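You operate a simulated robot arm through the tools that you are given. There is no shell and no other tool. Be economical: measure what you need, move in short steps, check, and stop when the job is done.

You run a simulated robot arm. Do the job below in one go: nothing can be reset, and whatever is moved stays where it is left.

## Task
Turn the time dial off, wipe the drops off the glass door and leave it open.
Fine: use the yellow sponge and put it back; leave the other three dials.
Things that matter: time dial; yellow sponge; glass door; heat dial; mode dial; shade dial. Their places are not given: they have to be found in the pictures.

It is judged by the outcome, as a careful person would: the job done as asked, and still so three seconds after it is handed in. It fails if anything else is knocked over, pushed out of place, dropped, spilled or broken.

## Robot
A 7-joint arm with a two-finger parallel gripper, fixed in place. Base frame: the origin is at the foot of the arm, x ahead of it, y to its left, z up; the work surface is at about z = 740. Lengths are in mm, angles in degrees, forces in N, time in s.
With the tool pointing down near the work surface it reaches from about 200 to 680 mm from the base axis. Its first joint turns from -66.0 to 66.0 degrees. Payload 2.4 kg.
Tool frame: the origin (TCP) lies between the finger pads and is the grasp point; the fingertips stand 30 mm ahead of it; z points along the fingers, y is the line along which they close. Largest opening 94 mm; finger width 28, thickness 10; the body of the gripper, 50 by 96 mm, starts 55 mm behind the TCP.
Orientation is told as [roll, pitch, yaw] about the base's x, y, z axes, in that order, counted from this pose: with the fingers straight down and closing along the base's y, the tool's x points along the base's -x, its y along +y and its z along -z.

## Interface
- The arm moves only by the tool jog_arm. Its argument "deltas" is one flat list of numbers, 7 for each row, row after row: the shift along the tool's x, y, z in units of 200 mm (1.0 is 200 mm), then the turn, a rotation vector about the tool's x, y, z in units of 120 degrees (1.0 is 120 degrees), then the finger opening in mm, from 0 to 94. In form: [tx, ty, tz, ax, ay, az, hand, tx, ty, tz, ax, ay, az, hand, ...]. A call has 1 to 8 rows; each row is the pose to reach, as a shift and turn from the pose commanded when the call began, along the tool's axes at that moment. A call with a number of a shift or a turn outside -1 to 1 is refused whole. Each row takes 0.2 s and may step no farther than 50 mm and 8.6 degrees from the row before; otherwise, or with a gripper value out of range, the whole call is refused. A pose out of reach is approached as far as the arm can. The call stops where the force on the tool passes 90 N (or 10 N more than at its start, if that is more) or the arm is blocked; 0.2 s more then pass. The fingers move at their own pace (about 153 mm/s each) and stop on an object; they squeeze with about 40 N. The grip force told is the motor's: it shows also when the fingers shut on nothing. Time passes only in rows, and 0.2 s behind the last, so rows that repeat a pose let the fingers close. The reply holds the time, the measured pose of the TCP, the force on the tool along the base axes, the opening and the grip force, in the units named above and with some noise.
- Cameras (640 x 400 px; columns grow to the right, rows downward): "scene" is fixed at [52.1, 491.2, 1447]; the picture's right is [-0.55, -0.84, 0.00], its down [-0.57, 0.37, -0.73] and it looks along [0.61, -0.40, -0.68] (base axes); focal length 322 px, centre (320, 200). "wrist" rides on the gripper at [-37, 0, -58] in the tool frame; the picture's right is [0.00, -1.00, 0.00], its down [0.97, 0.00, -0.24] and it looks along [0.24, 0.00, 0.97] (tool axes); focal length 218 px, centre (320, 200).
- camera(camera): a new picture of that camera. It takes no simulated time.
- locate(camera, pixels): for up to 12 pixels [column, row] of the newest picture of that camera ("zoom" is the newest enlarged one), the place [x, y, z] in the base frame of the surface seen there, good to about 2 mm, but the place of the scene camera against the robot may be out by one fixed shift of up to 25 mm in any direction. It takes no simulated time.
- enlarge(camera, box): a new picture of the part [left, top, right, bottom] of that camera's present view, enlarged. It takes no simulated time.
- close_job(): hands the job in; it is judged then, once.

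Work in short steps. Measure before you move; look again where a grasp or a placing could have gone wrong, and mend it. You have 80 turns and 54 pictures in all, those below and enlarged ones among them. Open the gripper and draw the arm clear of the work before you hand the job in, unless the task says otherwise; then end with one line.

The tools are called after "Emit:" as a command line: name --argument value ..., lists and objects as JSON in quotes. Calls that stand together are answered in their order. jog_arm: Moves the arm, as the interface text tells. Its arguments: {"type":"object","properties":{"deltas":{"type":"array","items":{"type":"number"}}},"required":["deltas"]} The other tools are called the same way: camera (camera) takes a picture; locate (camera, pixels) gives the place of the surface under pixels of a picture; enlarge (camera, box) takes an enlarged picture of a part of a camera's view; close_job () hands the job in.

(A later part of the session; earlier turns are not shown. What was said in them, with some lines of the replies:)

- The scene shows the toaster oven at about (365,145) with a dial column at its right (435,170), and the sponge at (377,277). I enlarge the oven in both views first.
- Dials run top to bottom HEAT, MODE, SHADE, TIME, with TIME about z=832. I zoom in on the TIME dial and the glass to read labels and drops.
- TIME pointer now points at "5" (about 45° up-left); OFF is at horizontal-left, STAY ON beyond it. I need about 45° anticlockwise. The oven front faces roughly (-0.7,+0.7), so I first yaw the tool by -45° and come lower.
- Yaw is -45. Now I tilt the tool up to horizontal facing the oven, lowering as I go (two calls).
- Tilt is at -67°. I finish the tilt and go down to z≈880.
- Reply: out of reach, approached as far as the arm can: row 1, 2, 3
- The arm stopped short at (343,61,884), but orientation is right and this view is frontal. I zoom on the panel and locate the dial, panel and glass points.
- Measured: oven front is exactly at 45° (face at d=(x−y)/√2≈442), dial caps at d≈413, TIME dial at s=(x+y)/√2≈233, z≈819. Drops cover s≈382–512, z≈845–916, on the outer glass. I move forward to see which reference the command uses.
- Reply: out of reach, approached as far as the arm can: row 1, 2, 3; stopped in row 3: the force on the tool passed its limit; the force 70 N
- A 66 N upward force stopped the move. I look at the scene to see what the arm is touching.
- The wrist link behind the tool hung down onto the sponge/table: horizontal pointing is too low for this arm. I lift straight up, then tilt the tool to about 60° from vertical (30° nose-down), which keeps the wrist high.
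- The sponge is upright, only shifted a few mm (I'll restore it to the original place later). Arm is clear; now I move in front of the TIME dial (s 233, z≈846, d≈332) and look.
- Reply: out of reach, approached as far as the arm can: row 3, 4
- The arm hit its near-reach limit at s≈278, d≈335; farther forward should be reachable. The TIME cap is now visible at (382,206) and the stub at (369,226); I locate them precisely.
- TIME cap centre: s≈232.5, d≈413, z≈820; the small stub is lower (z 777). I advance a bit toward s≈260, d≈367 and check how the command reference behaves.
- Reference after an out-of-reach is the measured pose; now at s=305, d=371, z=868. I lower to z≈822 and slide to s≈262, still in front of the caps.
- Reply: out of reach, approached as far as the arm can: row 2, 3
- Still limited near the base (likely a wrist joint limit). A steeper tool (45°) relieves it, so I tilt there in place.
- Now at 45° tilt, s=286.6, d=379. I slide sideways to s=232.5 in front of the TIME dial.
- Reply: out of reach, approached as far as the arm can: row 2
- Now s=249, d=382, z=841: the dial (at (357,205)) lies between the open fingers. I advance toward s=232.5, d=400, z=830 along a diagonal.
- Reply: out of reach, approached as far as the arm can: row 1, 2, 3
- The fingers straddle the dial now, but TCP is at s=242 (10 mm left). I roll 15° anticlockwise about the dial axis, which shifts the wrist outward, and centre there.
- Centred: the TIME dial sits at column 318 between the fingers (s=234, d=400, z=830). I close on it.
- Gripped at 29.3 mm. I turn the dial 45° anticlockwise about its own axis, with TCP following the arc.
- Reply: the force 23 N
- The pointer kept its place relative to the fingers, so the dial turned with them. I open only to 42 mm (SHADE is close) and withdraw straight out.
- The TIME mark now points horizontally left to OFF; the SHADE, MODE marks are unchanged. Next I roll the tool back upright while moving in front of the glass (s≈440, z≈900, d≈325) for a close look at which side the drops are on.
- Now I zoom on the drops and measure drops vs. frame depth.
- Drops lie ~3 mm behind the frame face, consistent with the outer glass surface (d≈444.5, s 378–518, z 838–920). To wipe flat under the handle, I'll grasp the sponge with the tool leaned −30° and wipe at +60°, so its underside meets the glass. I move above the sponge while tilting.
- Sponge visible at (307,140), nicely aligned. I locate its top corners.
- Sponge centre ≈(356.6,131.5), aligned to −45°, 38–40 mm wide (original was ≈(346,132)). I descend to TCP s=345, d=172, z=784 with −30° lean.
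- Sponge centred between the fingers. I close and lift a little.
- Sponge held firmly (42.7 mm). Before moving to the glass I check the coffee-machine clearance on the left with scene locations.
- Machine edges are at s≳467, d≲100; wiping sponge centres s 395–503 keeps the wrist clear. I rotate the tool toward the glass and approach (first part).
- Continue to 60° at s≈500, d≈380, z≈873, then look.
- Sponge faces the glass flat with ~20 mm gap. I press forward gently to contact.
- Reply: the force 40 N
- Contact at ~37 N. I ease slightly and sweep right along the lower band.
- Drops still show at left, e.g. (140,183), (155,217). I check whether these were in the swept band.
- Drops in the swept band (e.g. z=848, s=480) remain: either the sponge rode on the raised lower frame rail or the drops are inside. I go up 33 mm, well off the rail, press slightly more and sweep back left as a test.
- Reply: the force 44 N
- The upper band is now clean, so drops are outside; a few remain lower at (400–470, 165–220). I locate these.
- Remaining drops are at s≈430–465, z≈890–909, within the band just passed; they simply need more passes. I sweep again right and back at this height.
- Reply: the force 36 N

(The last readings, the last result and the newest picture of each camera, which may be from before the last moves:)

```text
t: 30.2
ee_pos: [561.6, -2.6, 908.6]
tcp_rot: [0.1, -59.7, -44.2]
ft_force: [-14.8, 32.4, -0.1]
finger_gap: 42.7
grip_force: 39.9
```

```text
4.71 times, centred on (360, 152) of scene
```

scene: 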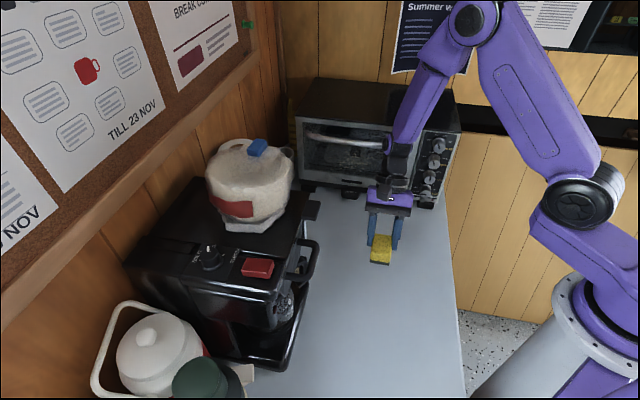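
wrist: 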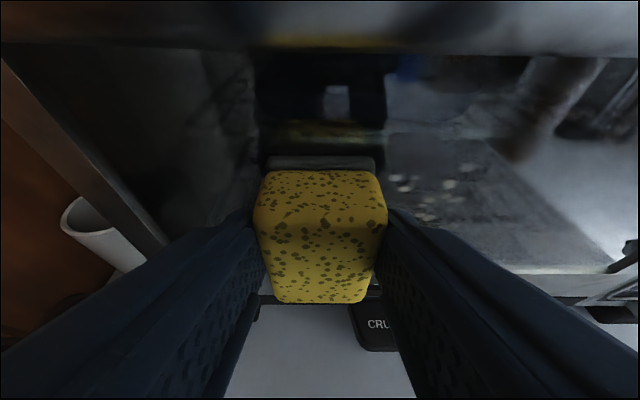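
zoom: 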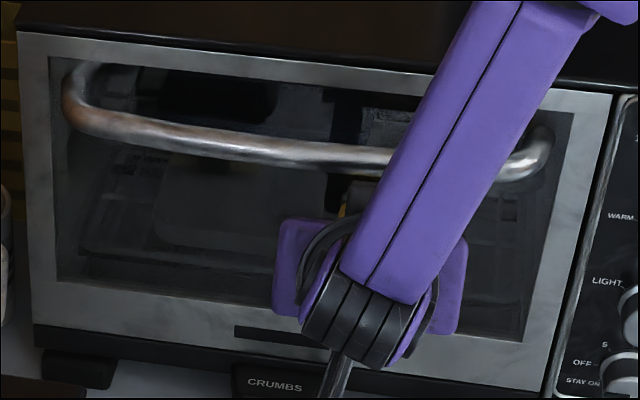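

The visible glass is clean. I do one more pass lower (TCP z≈880) going left to catch any hidden low ones, then look.

Emit:
jog_arm --deltas '[0.06, 0, 0.035, 0, 0, 0, 30, 0.121, 0, 0.07, 0, 0, 0, 30, 0.121, 0.09, 0.07, 0, 0, 0, 30, 0.121, 0.18, 0.07, 0, 0, 0, 30, 0.121, 0.27, 0.07, 0, 0, 0, 30, 0.121, 0.36, 0.07, 0, 0, 0, 30, 0.121, 0.45, 0.07, 0, 0, 0, 30, 0.121, 0.54, 0.07, 0, 0, 0, 30]'

Emit:
jog_arm --deltas '[0.03, 0, -0.052, 0, 0, 0, 30, 0.1, -0.05, -0.173, 0, 0, 0, 30, 0.2, -0.15, -0.33, 0, 0, 0, 30, 0.25, -0.3, -0.42, 0, 0, 0, 30]'

Emit:
enlarge --camera "scene" --box '[295, 110, 425, 195]'

Emit:
camera --camera "wrist"

```text
t: 32.0
ee_pos: [635.7, 71.5, 878.6]
tcp_rot: [-0.4, -59.6, -44.4]
ft_force: [-42.1, 18.7, 0.3]
finger_gap: 42.7
grip_force: 39.9
```

```text
t: 33.0
ee_pos: [527.0, 94.1, 881.7]
tcp_rot: [0.1, -59.9, -45.0]
ft_force: [-0.5, 0.1, 0.0]
finger_gap: 42.9
grip_force: 40.0
```

```text
4.71 times, centred on (360, 152) of scene
```

zoom: 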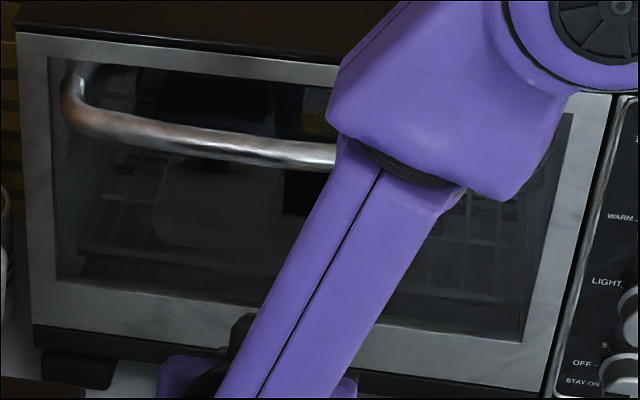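

```text
12 pictures are left
```

wrist: 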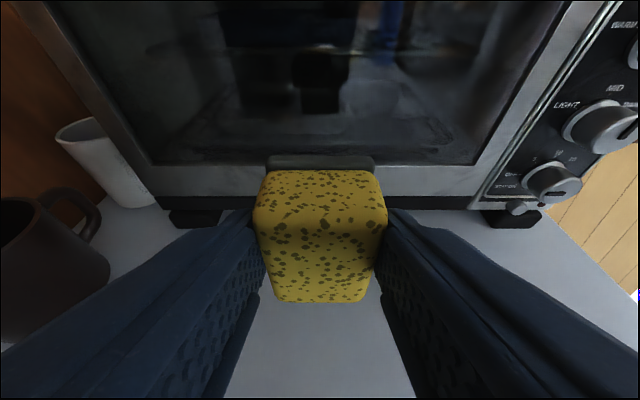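

The glass is clean. I carry the sponge back, rotating the tool back toward −30°.

Emit:
jog_arm --deltas '[0.0258, -0.0631, -0.0573, 0, 0.0708, 0, 30, 0.0516, -0.1263, -0.1145, 0, 0.1416, 0, 30, 0.0774, -0.1894, -0.1718, 0, 0.2125, 0, 30, 0.1033, -0.2525, -0.229, 0, 0.2833, 0, 30, 0.1291, -0.3156, -0.2863, 0, 0.3541, 0, 30, 0.1549, -0.3788, -0.3435, 0, 0.425, 0, 30, 0.1807, -0.4419, -0.4008, 0, 0.4958, 0, 30, 0.2065, -0.505, -0.458, 0, 0.5666, 0, 30]'

```text
t: 34.9
ee_pos: [385.1, 92.6, 888.6]
tcp_rot: [0.0, 8.2, -45.0]
ft_force: [0.1, -0.3, 1.0]
finger_gap: 42.9
grip_force: 39.6
```

Emit:
jog_arm --deltas '[0.0562, 0.001, 0.1058, 0, 0.0603, 0, 30, 0.1123, 0.002, 0.2117, 0, 0.1207, 0, 30, 0.1685, 0.003, 0.3175, 0, 0.181, 0, 30]'

```text
t: 35.6
ee_pos: [354.7, 123.6, 830.0]
tcp_rot: [0.1, 30.1, -45.1]
ft_force: [-0.7, -0.3, 0.3]
finger_gap: 42.6
grip_force: 39.4
```

Poised over the original spot (TCP 354.7,123.6,830). I lower to the table.

Emit:
jog_arm --deltas '[-0.06, 0, 0.104, 0, 0, 0, 30, -0.1, 0, 0.173, 0, 0, 0, 30, -0.11, 0, 0.191, 0, 0, 0, 30]'

```text
t: 36.5
ee_pos: [355.4, 124.4, 786.1]
tcp_rot: [0.0, 29.8, -45.1]
ft_force: [-0.1, 0.2, 0.9]
finger_gap: 42.7
grip_force: 40.2
```

Not touching yet (≈1 mm left). I go down a touch more, then open and rise along the tool axis.

Emit:
jog_arm --deltas '[-0.003, 0, 0.006, 0, 0, 0, 30, -0.005, 0, 0.0087, 0, 0, 0, 30, -0.005, 0, 0.0087, 0, 0, 0, 55, -0.005, 0, 0.0087, 0, 0, 0, 70, -0.005, 0, 0.0087, 0, 0, 0, 70]'

Emit:
jog_arm --deltas '[0.1, 0, -0.173, 0, 0, 0, 70, 0.2, 0, -0.346, 0, 0, 0, 70, 0.3, 0, -0.52, 0, 0, 0, 70, 0.4, 0, -0.69, 0, 0, 0, 70]'

Emit:
camera --camera "scene"

```text
t: 37.6
ee_pos: [355.0, 123.6, 783.2]
tcp_rot: [0.0, 29.8, -45.0]
ft_force: [-0.4, 0.2, 0.0]
finger_gap: 69.9
grip_force: 0.0
```

```text
t: 38.6
ee_pos: [355.2, 125.4, 945.2]
tcp_rot: [-0.1, 29.9, -45.1]
ft_force: [0.3, 0.3, -1.5]
finger_gap: 69.9
grip_force: 0.1
```

```text
11 pictures are left
```

scene: 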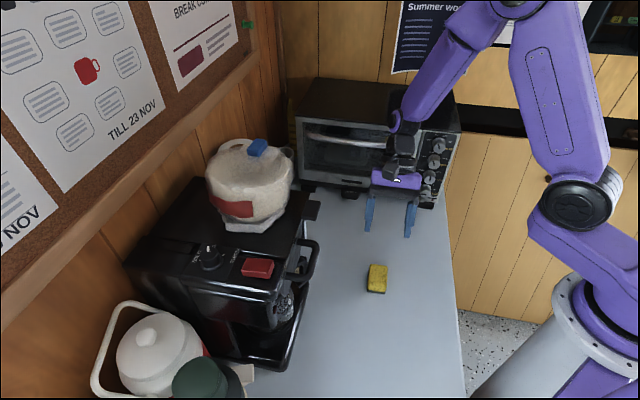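

The sponge is back at (377,278), as at the start. Next the door: I'll take the handle bar from above with the fingers closing front-to-back, so I raise the arm and bring the tool vertical first.

Emit:
jog_arm --deltas '[-0.037, 0.06, -0.1716, 0, -0.05, 0, 70, -0.074, 0.12, -0.343, 0, -0.1, 0, 70, -0.111, 0.18, -0.515, 0, -0.15, 0, 70, -0.148, 0.24, -0.686, 0, -0.2, 0, 70, -0.185, 0.3, -0.858, 0, -0.25, 0, 70]'

Emit:
jog_arm --deltas '[0, 0, 0, 0, 0, -0.07, 70, 0, 0, 0, 0, 0, -0.14, 70, 0, 0, 0, 0, 0, -0.21, 70, 0, 0, 0, 0, 0, -0.28, 70, 0, 0, 0, 0, 0, -0.35, 70, 0, 0, 0, 0, 0, -0.42, 70, 0, 0, 0, 0, 0, -0.49, 70, 0, 0, 0, 0, 0, -0.56, 70]'

Emit:
enlarge --camera "scene" --box '[285, 90, 445, 210]'

```text
t: 39.9
ee_pos: [480.6, 82.1, 1075.7]
tcp_rot: [0.1, -0.1, -45.1]
ft_force: [-0.4, 0.0, 0.4]
finger_gap: 70.0
grip_force: 0.0
```

```text
t: 41.6
ee_pos: [482.2, 83.1, 1075.4]
tcp_rot: [-0.1, 0.0, 22.4]
ft_force: [0.0, 0.2, -0.1]
finger_gap: 70.1
grip_force: 0.0
```

```text
3.33 times, centred on (365, 150) of scene
```

zoom: 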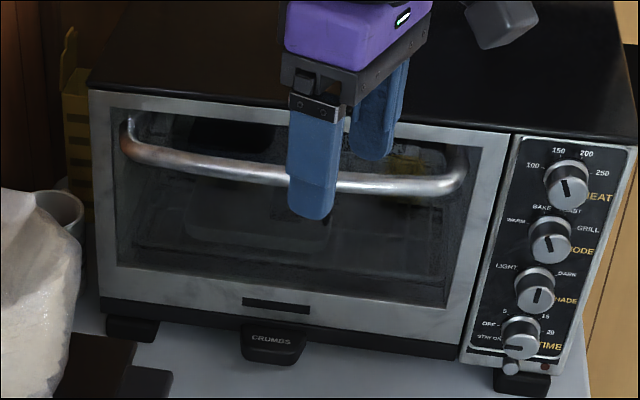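

Dials all fine, glass clean. I finish the yaw to +45 and look at the handle from above.

Emit:
jog_arm --deltas '[0, 0, 0, 0, 0, -0.063, 70, 0, 0, 0, 0, 0, -0.126, 70, 0, 0, 0, 0, 0, -0.188, 70]'

Emit:
camera --camera "wrist"

```text
t: 42.5
ee_pos: [481.7, 84.5, 1073.6]
tcp_rot: [-0.1, 0.0, 44.8]
ft_force: [0.3, -0.4, -0.1]
finger_gap: 69.9
grip_force: 0.1
```

```text
9 pictures are left
```

wrist: 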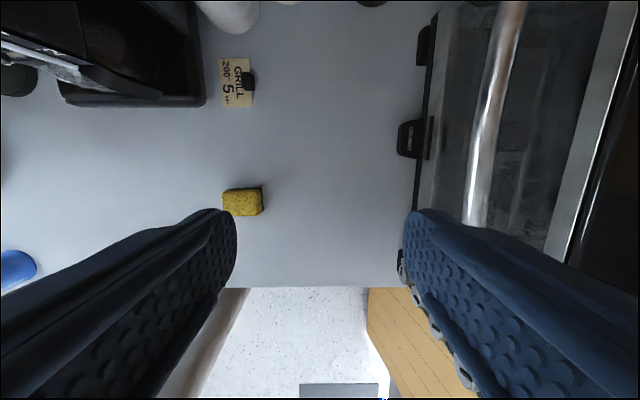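

Bar runs at cols ~470–525. I locate bar edges, door top rail and oven top.

Emit:
locate --camera "wrist" --pixels '[[474, 170], [485, 170], [496, 170], [478, 130], [490, 130], [502, 130], [470, 215], [497, 60], [510, 60], [590, 100], [625, 150], [430, 170]]'

```text
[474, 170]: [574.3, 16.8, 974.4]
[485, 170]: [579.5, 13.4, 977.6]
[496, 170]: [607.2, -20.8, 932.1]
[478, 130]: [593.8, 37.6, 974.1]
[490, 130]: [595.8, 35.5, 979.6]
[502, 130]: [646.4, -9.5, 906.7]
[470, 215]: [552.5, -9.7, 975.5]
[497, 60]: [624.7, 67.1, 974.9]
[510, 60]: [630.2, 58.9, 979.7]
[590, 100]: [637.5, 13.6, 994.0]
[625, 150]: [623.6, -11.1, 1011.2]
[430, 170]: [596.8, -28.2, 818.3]
```

Bar centre is at d≈400, z≈971, radius ≈8; rail top z 994 at d 441, oven top 1011. I move over it with 42 mm opening and descend to TCP z≈975.

Emit:
jog_arm --deltas '[-0.05, -0.2, 0, 0, 0, 0, 42, -0.1, -0.4, 0, 0, 0, 0, 42, -0.15, -0.595, 0, 0, 0, 0, 42, -0.15, -0.595, 0.1, 0, 0, 0, 42, -0.15, -0.595, 0.25, 0, 0, 0, 42, -0.15, -0.595, 0.4, 0, 0, 0, 42, -0.15, -0.595, 0.49, 0, 0, 0, 42]'

Emit:
camera --camera "wrist"

```text
t: 44.0
ee_pos: [583.9, 20.8, 975.7]
tcp_rot: [0.0, -0.1, 44.8]
ft_force: [-0.2, -0.1, -0.6]
finger_gap: 41.9
grip_force: 0.1
```

```text
8 pictures are left
```

wrist: 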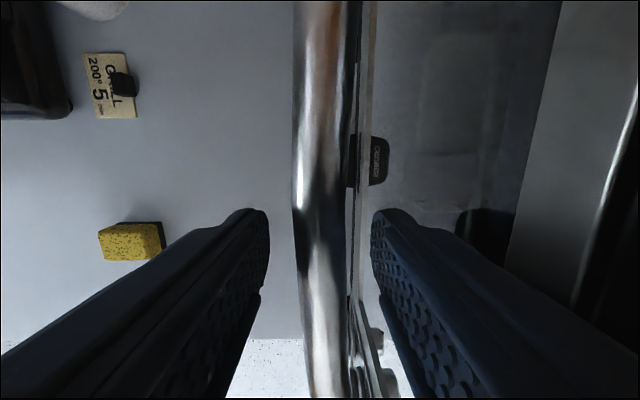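

The bar (col 322) is centred between the fingers. I close to a loose hook (22 mm) and pull along the hinge arc to about 30°, tilting the tool with the door.

Emit:
jog_arm --deltas '[0, 0, 0, 0, 0, 0, 22, 0, 0, 0, 0, 0, 0, 22, 0, 0.06, 0.0195, 0.033, 0, 0, 22, 0, 0.118, 0.043, 0.067, 0, 0, 22, 0, 0.2155, 0.094, 0.125, 0, 0, 22, 0, 0.306, 0.1565, 0.183, 0, 0, 22, 0, 0.399, 0.241, 0.25, 0, 0, 22]'

Emit:
camera --camera "scene"

```text
t: 45.6
ee_pos: [529.3, 78.1, 927.2]
tcp_rot: [-30.1, 0.0, 44.9]
ft_force: [-0.2, -0.4, -0.3]
finger_gap: 22.2
grip_force: 0.1
```

```text
7 pictures are left
```

scene: 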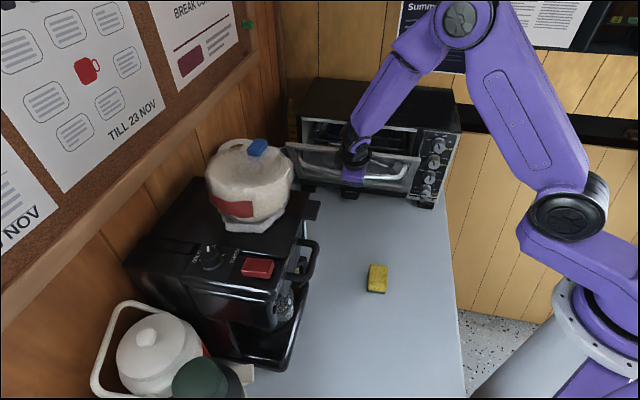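

Door is swinging open with no load. I continue along the arc from 30° to about 68°.

Emit:
jog_arm --deltas '[0, 0.118, 0.043, 0.067, 0, 0, 22, 0, 0.229, 0.1025, 0.133, 0, 0, 22, 0, 0.33, 0.1765, 0.2, 0, 0, 22, 0, 0.42, 0.264, 0.267, 0, 0, 22, 0, 0.4795, 0.3375, 0.317, 0, 0, 22]'

Emit:
enlarge --camera "scene" --box '[265, 90, 465, 215]'

```text
t: 46.9
ee_pos: [493.9, 111.6, 820.7]
tcp_rot: [-68.3, 0.0, 44.8]
ft_force: [-2.1, 0.3, -1.7]
finger_gap: 22.9
grip_force: 1.1
```

```text
3.20 times, centred on (365, 152) of scene
```

zoom: 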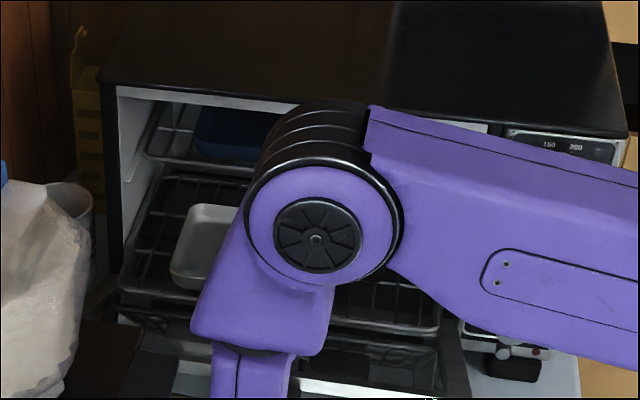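

The door is about 68° open. I open the fingers slightly and withdraw along the tool axis.

Emit:
jog_arm --deltas '[0, 0, 0, 0, 0, 0, 30, 0, 0, -0.1, 0, 0, 0, 30, 0, 0, -0.25, 0, 0, 0, 30, 0, 0, -0.4, 0, 0, 0, 30]'

Emit:
camera --camera "wrist"

```text
t: 47.9
ee_pos: [444.6, 164.2, 850.4]
tcp_rot: [-68.2, 0.0, 44.7]
ft_force: [-0.2, 0.6, -0.8]
finger_gap: 30.0
grip_force: 0.0
```

```text
5 pictures are left
```

wrist: 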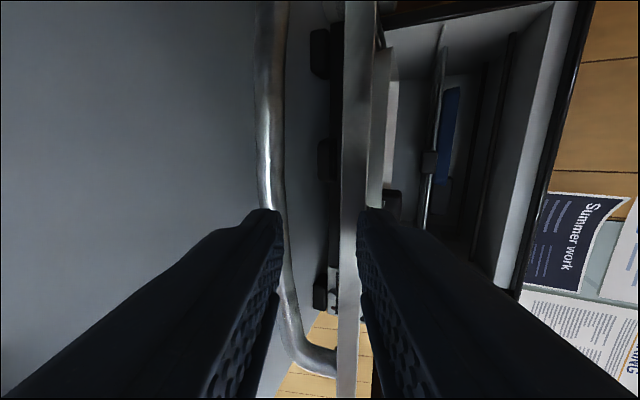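

The door stays put; its top edge is at col ~358 and the bar at col ~270. I locate both to know the angle.

Emit:
locate --camera "wrist" --pixels '[[265, 150], [345, 130], [358, 130], [368, 130], [358, 60], [376, 130], [380, 180], [425, 250], [335, 150]]'

```text
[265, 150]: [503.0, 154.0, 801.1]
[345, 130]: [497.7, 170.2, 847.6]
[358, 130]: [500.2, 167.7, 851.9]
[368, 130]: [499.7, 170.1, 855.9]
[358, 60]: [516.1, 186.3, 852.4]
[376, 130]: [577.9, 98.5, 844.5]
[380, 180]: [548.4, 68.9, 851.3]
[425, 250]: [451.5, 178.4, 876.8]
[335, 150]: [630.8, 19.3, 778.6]
```

Door edge is at d≈233, z≈852 (~73° open). To leave it fully down I'll press gently from above: rise, close the fingers, steepen the tool and move over the door's inner edge.

Emit:
jog_arm --deltas '[0, -0.222, -0.09, 0, 0, 0, 10, 0, -0.44, -0.178, -0.05, 0, 0, 0, 0, -0.52, -0.0485, -0.11, 0, 0, 0, 0, -0.533, 0.1187, -0.175, 0, 0, 0, 0, -0.533, 0.1187, -0.233, 0, 0, 0]'

```text
t: 49.0
ee_pos: [485.5, 120.7, 939.0]
tcp_rot: [-40.1, 0.0, 44.9]
ft_force: [-1.5, 0.2, 0.0]
finger_gap: 0.2
grip_force: 32.6
```

Now lower onto the door and press down gently in steps.

Emit:
jog_arm --deltas '[0, 0.1286, 0.1532, 0, 0, 0, 0, 0, 0.193, 0.23, 0, 0, 0, 0, 0, 0.225, 0.268, 0, 0, 0, 0, 0, 0.257, 0.306, 0, 0, 0, 0, 0, 0.273, 0.326, 0, 0, 0, 0]'

Emit:
camera --camera "wrist"

```text
t: 50.2
ee_pos: [485.2, 121.3, 855.4]
tcp_rot: [-40.2, 0.0, 44.7]
ft_force: [0.1, -0.3, -0.3]
finger_gap: 0.2
grip_force: 33.2
```

```text
4 pictures are left
```

wrist: 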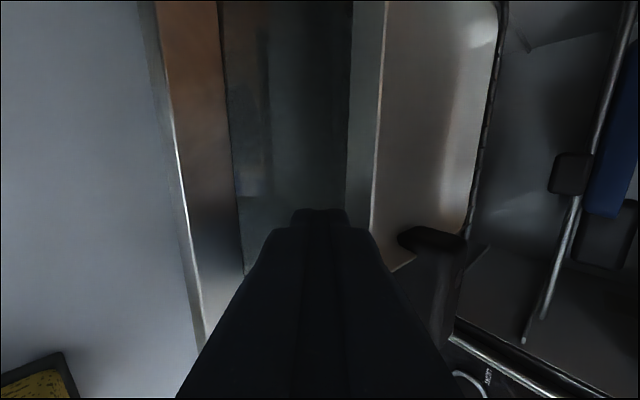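

No contact yet; the inner door face is visible. I locate the rail (200,150), edges and far rail (365,150) for the actual angle.

Emit:
locate --camera "wrist" --pixels '[[185, 150], [210, 150], [200, 250], [365, 150], [350, 60], [300, 150], [280, 200], [160, 40], [250, 100], [30, 385]]'

```text
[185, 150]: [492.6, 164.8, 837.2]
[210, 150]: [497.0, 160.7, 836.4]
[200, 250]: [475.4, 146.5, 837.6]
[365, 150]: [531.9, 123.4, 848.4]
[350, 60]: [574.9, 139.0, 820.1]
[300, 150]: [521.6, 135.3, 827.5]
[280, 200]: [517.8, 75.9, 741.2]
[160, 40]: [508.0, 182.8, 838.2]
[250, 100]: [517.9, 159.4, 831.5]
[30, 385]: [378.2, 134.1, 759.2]
```

The door is ~77° open (inner face falls from z 837 at the edge to 820 at d=308). I press down ~36 mm more to bring it level, watching force.

Emit:
jog_arm --deltas '[0, 0.0257, 0.0306, 0, 0, 0, 0, 0, 0.0514, 0.0613, 0, 0, 0, 0, 0, 0.0772, 0.0919, 0, 0, 0, 0, 0, 0.0965, 0.115, 0, 0, 0, 0]'

```text
t: 50.7
ee_pos: [484.7, 121.7, 854.0]
tcp_rot: [-41.4, -0.1, 44.8]
ft_force: [-20.8, -0.6, 31.8]
finger_gap: 0.0
grip_force: 33.0
stopped in row 2: the force on the tool passed its limit (the readings are from after the stop); the commanded pose is now the measured one
```

The force limit tripped immediately with no movement: the door is already at its end stop, fully open. I withdraw upward and back.

Emit:
jog_arm --deltas '[0, -0.13, -0.15, 0, 0, 0, 0, 0, -0.28, -0.32, 0, 0, 0, 20, 0, -0.44, -0.5, 0, 0, 0, 40, 0, -0.55, -0.65, 0, 0, 0, 60, 0, -0.55, -0.85, 0, 0, 0, 80, 0, -0.5, -1.0, 0, 0, 0, 80]'

Emit:
camera --camera "scene"

```text
t: 52.1
ee_pos: [448.4, 160.7, 1066.8]
tcp_rot: [-41.1, -0.1, 44.6]
ft_force: [-0.2, -1.1, 0.0]
finger_gap: 80.2
grip_force: 0.1
```

```text
3 pictures are left
```

scene: 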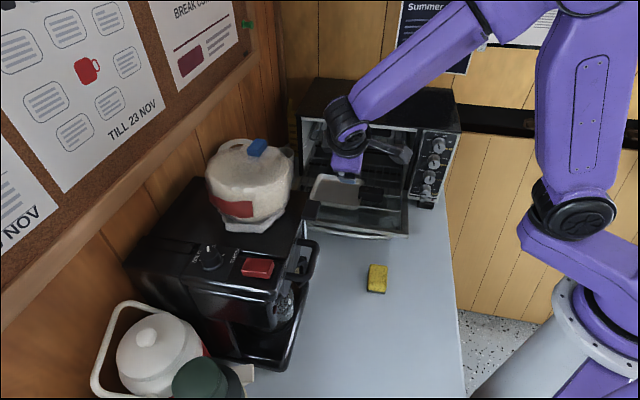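

The door lies open, sponge in place, nothing else disturbed. I draw the arm sideways clear and take a last close look.

Emit:
jog_arm --deltas '[0.22, -0.05, -0.05, 0, 0, 0, 80, 0.42, -0.1, -0.1, 0, 0, 0, 80, 0.6, -0.15, -0.15, 0, 0, 0, 80]'

Emit:
enlarge --camera "scene" --box '[280, 90, 480, 250]'

```text
t: 52.9
ee_pos: [363.8, 73.5, 1108.7]
tcp_rot: [-41.3, -0.1, 44.8]
ft_force: [0.6, 0.4, 0.9]
finger_gap: 80.2
grip_force: 0.1
```

```text
2.50 times, centred on (380, 170) of scene
```

zoom: 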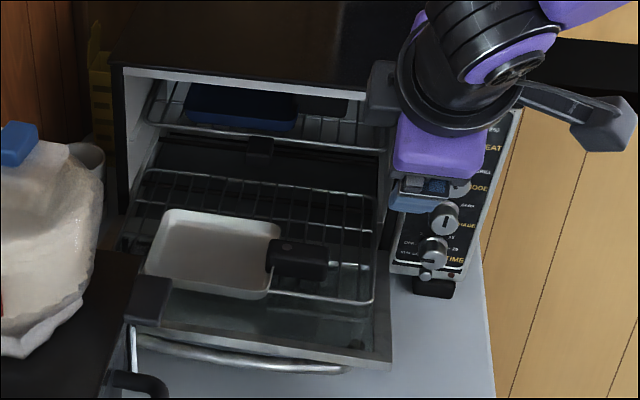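

The last picture shows the door open, the glass clean, TIME at OFF and the arm clear, so I hand the job in.

Emit:
close_job

```text
The job is handed in.
```

The time dial is at OFF, the drops are wiped off the glass door, and the door is open against its stop, about 77° down. The sponge got bumped by the arm early on, but it is back in its original spot. The other three dials were not touched.
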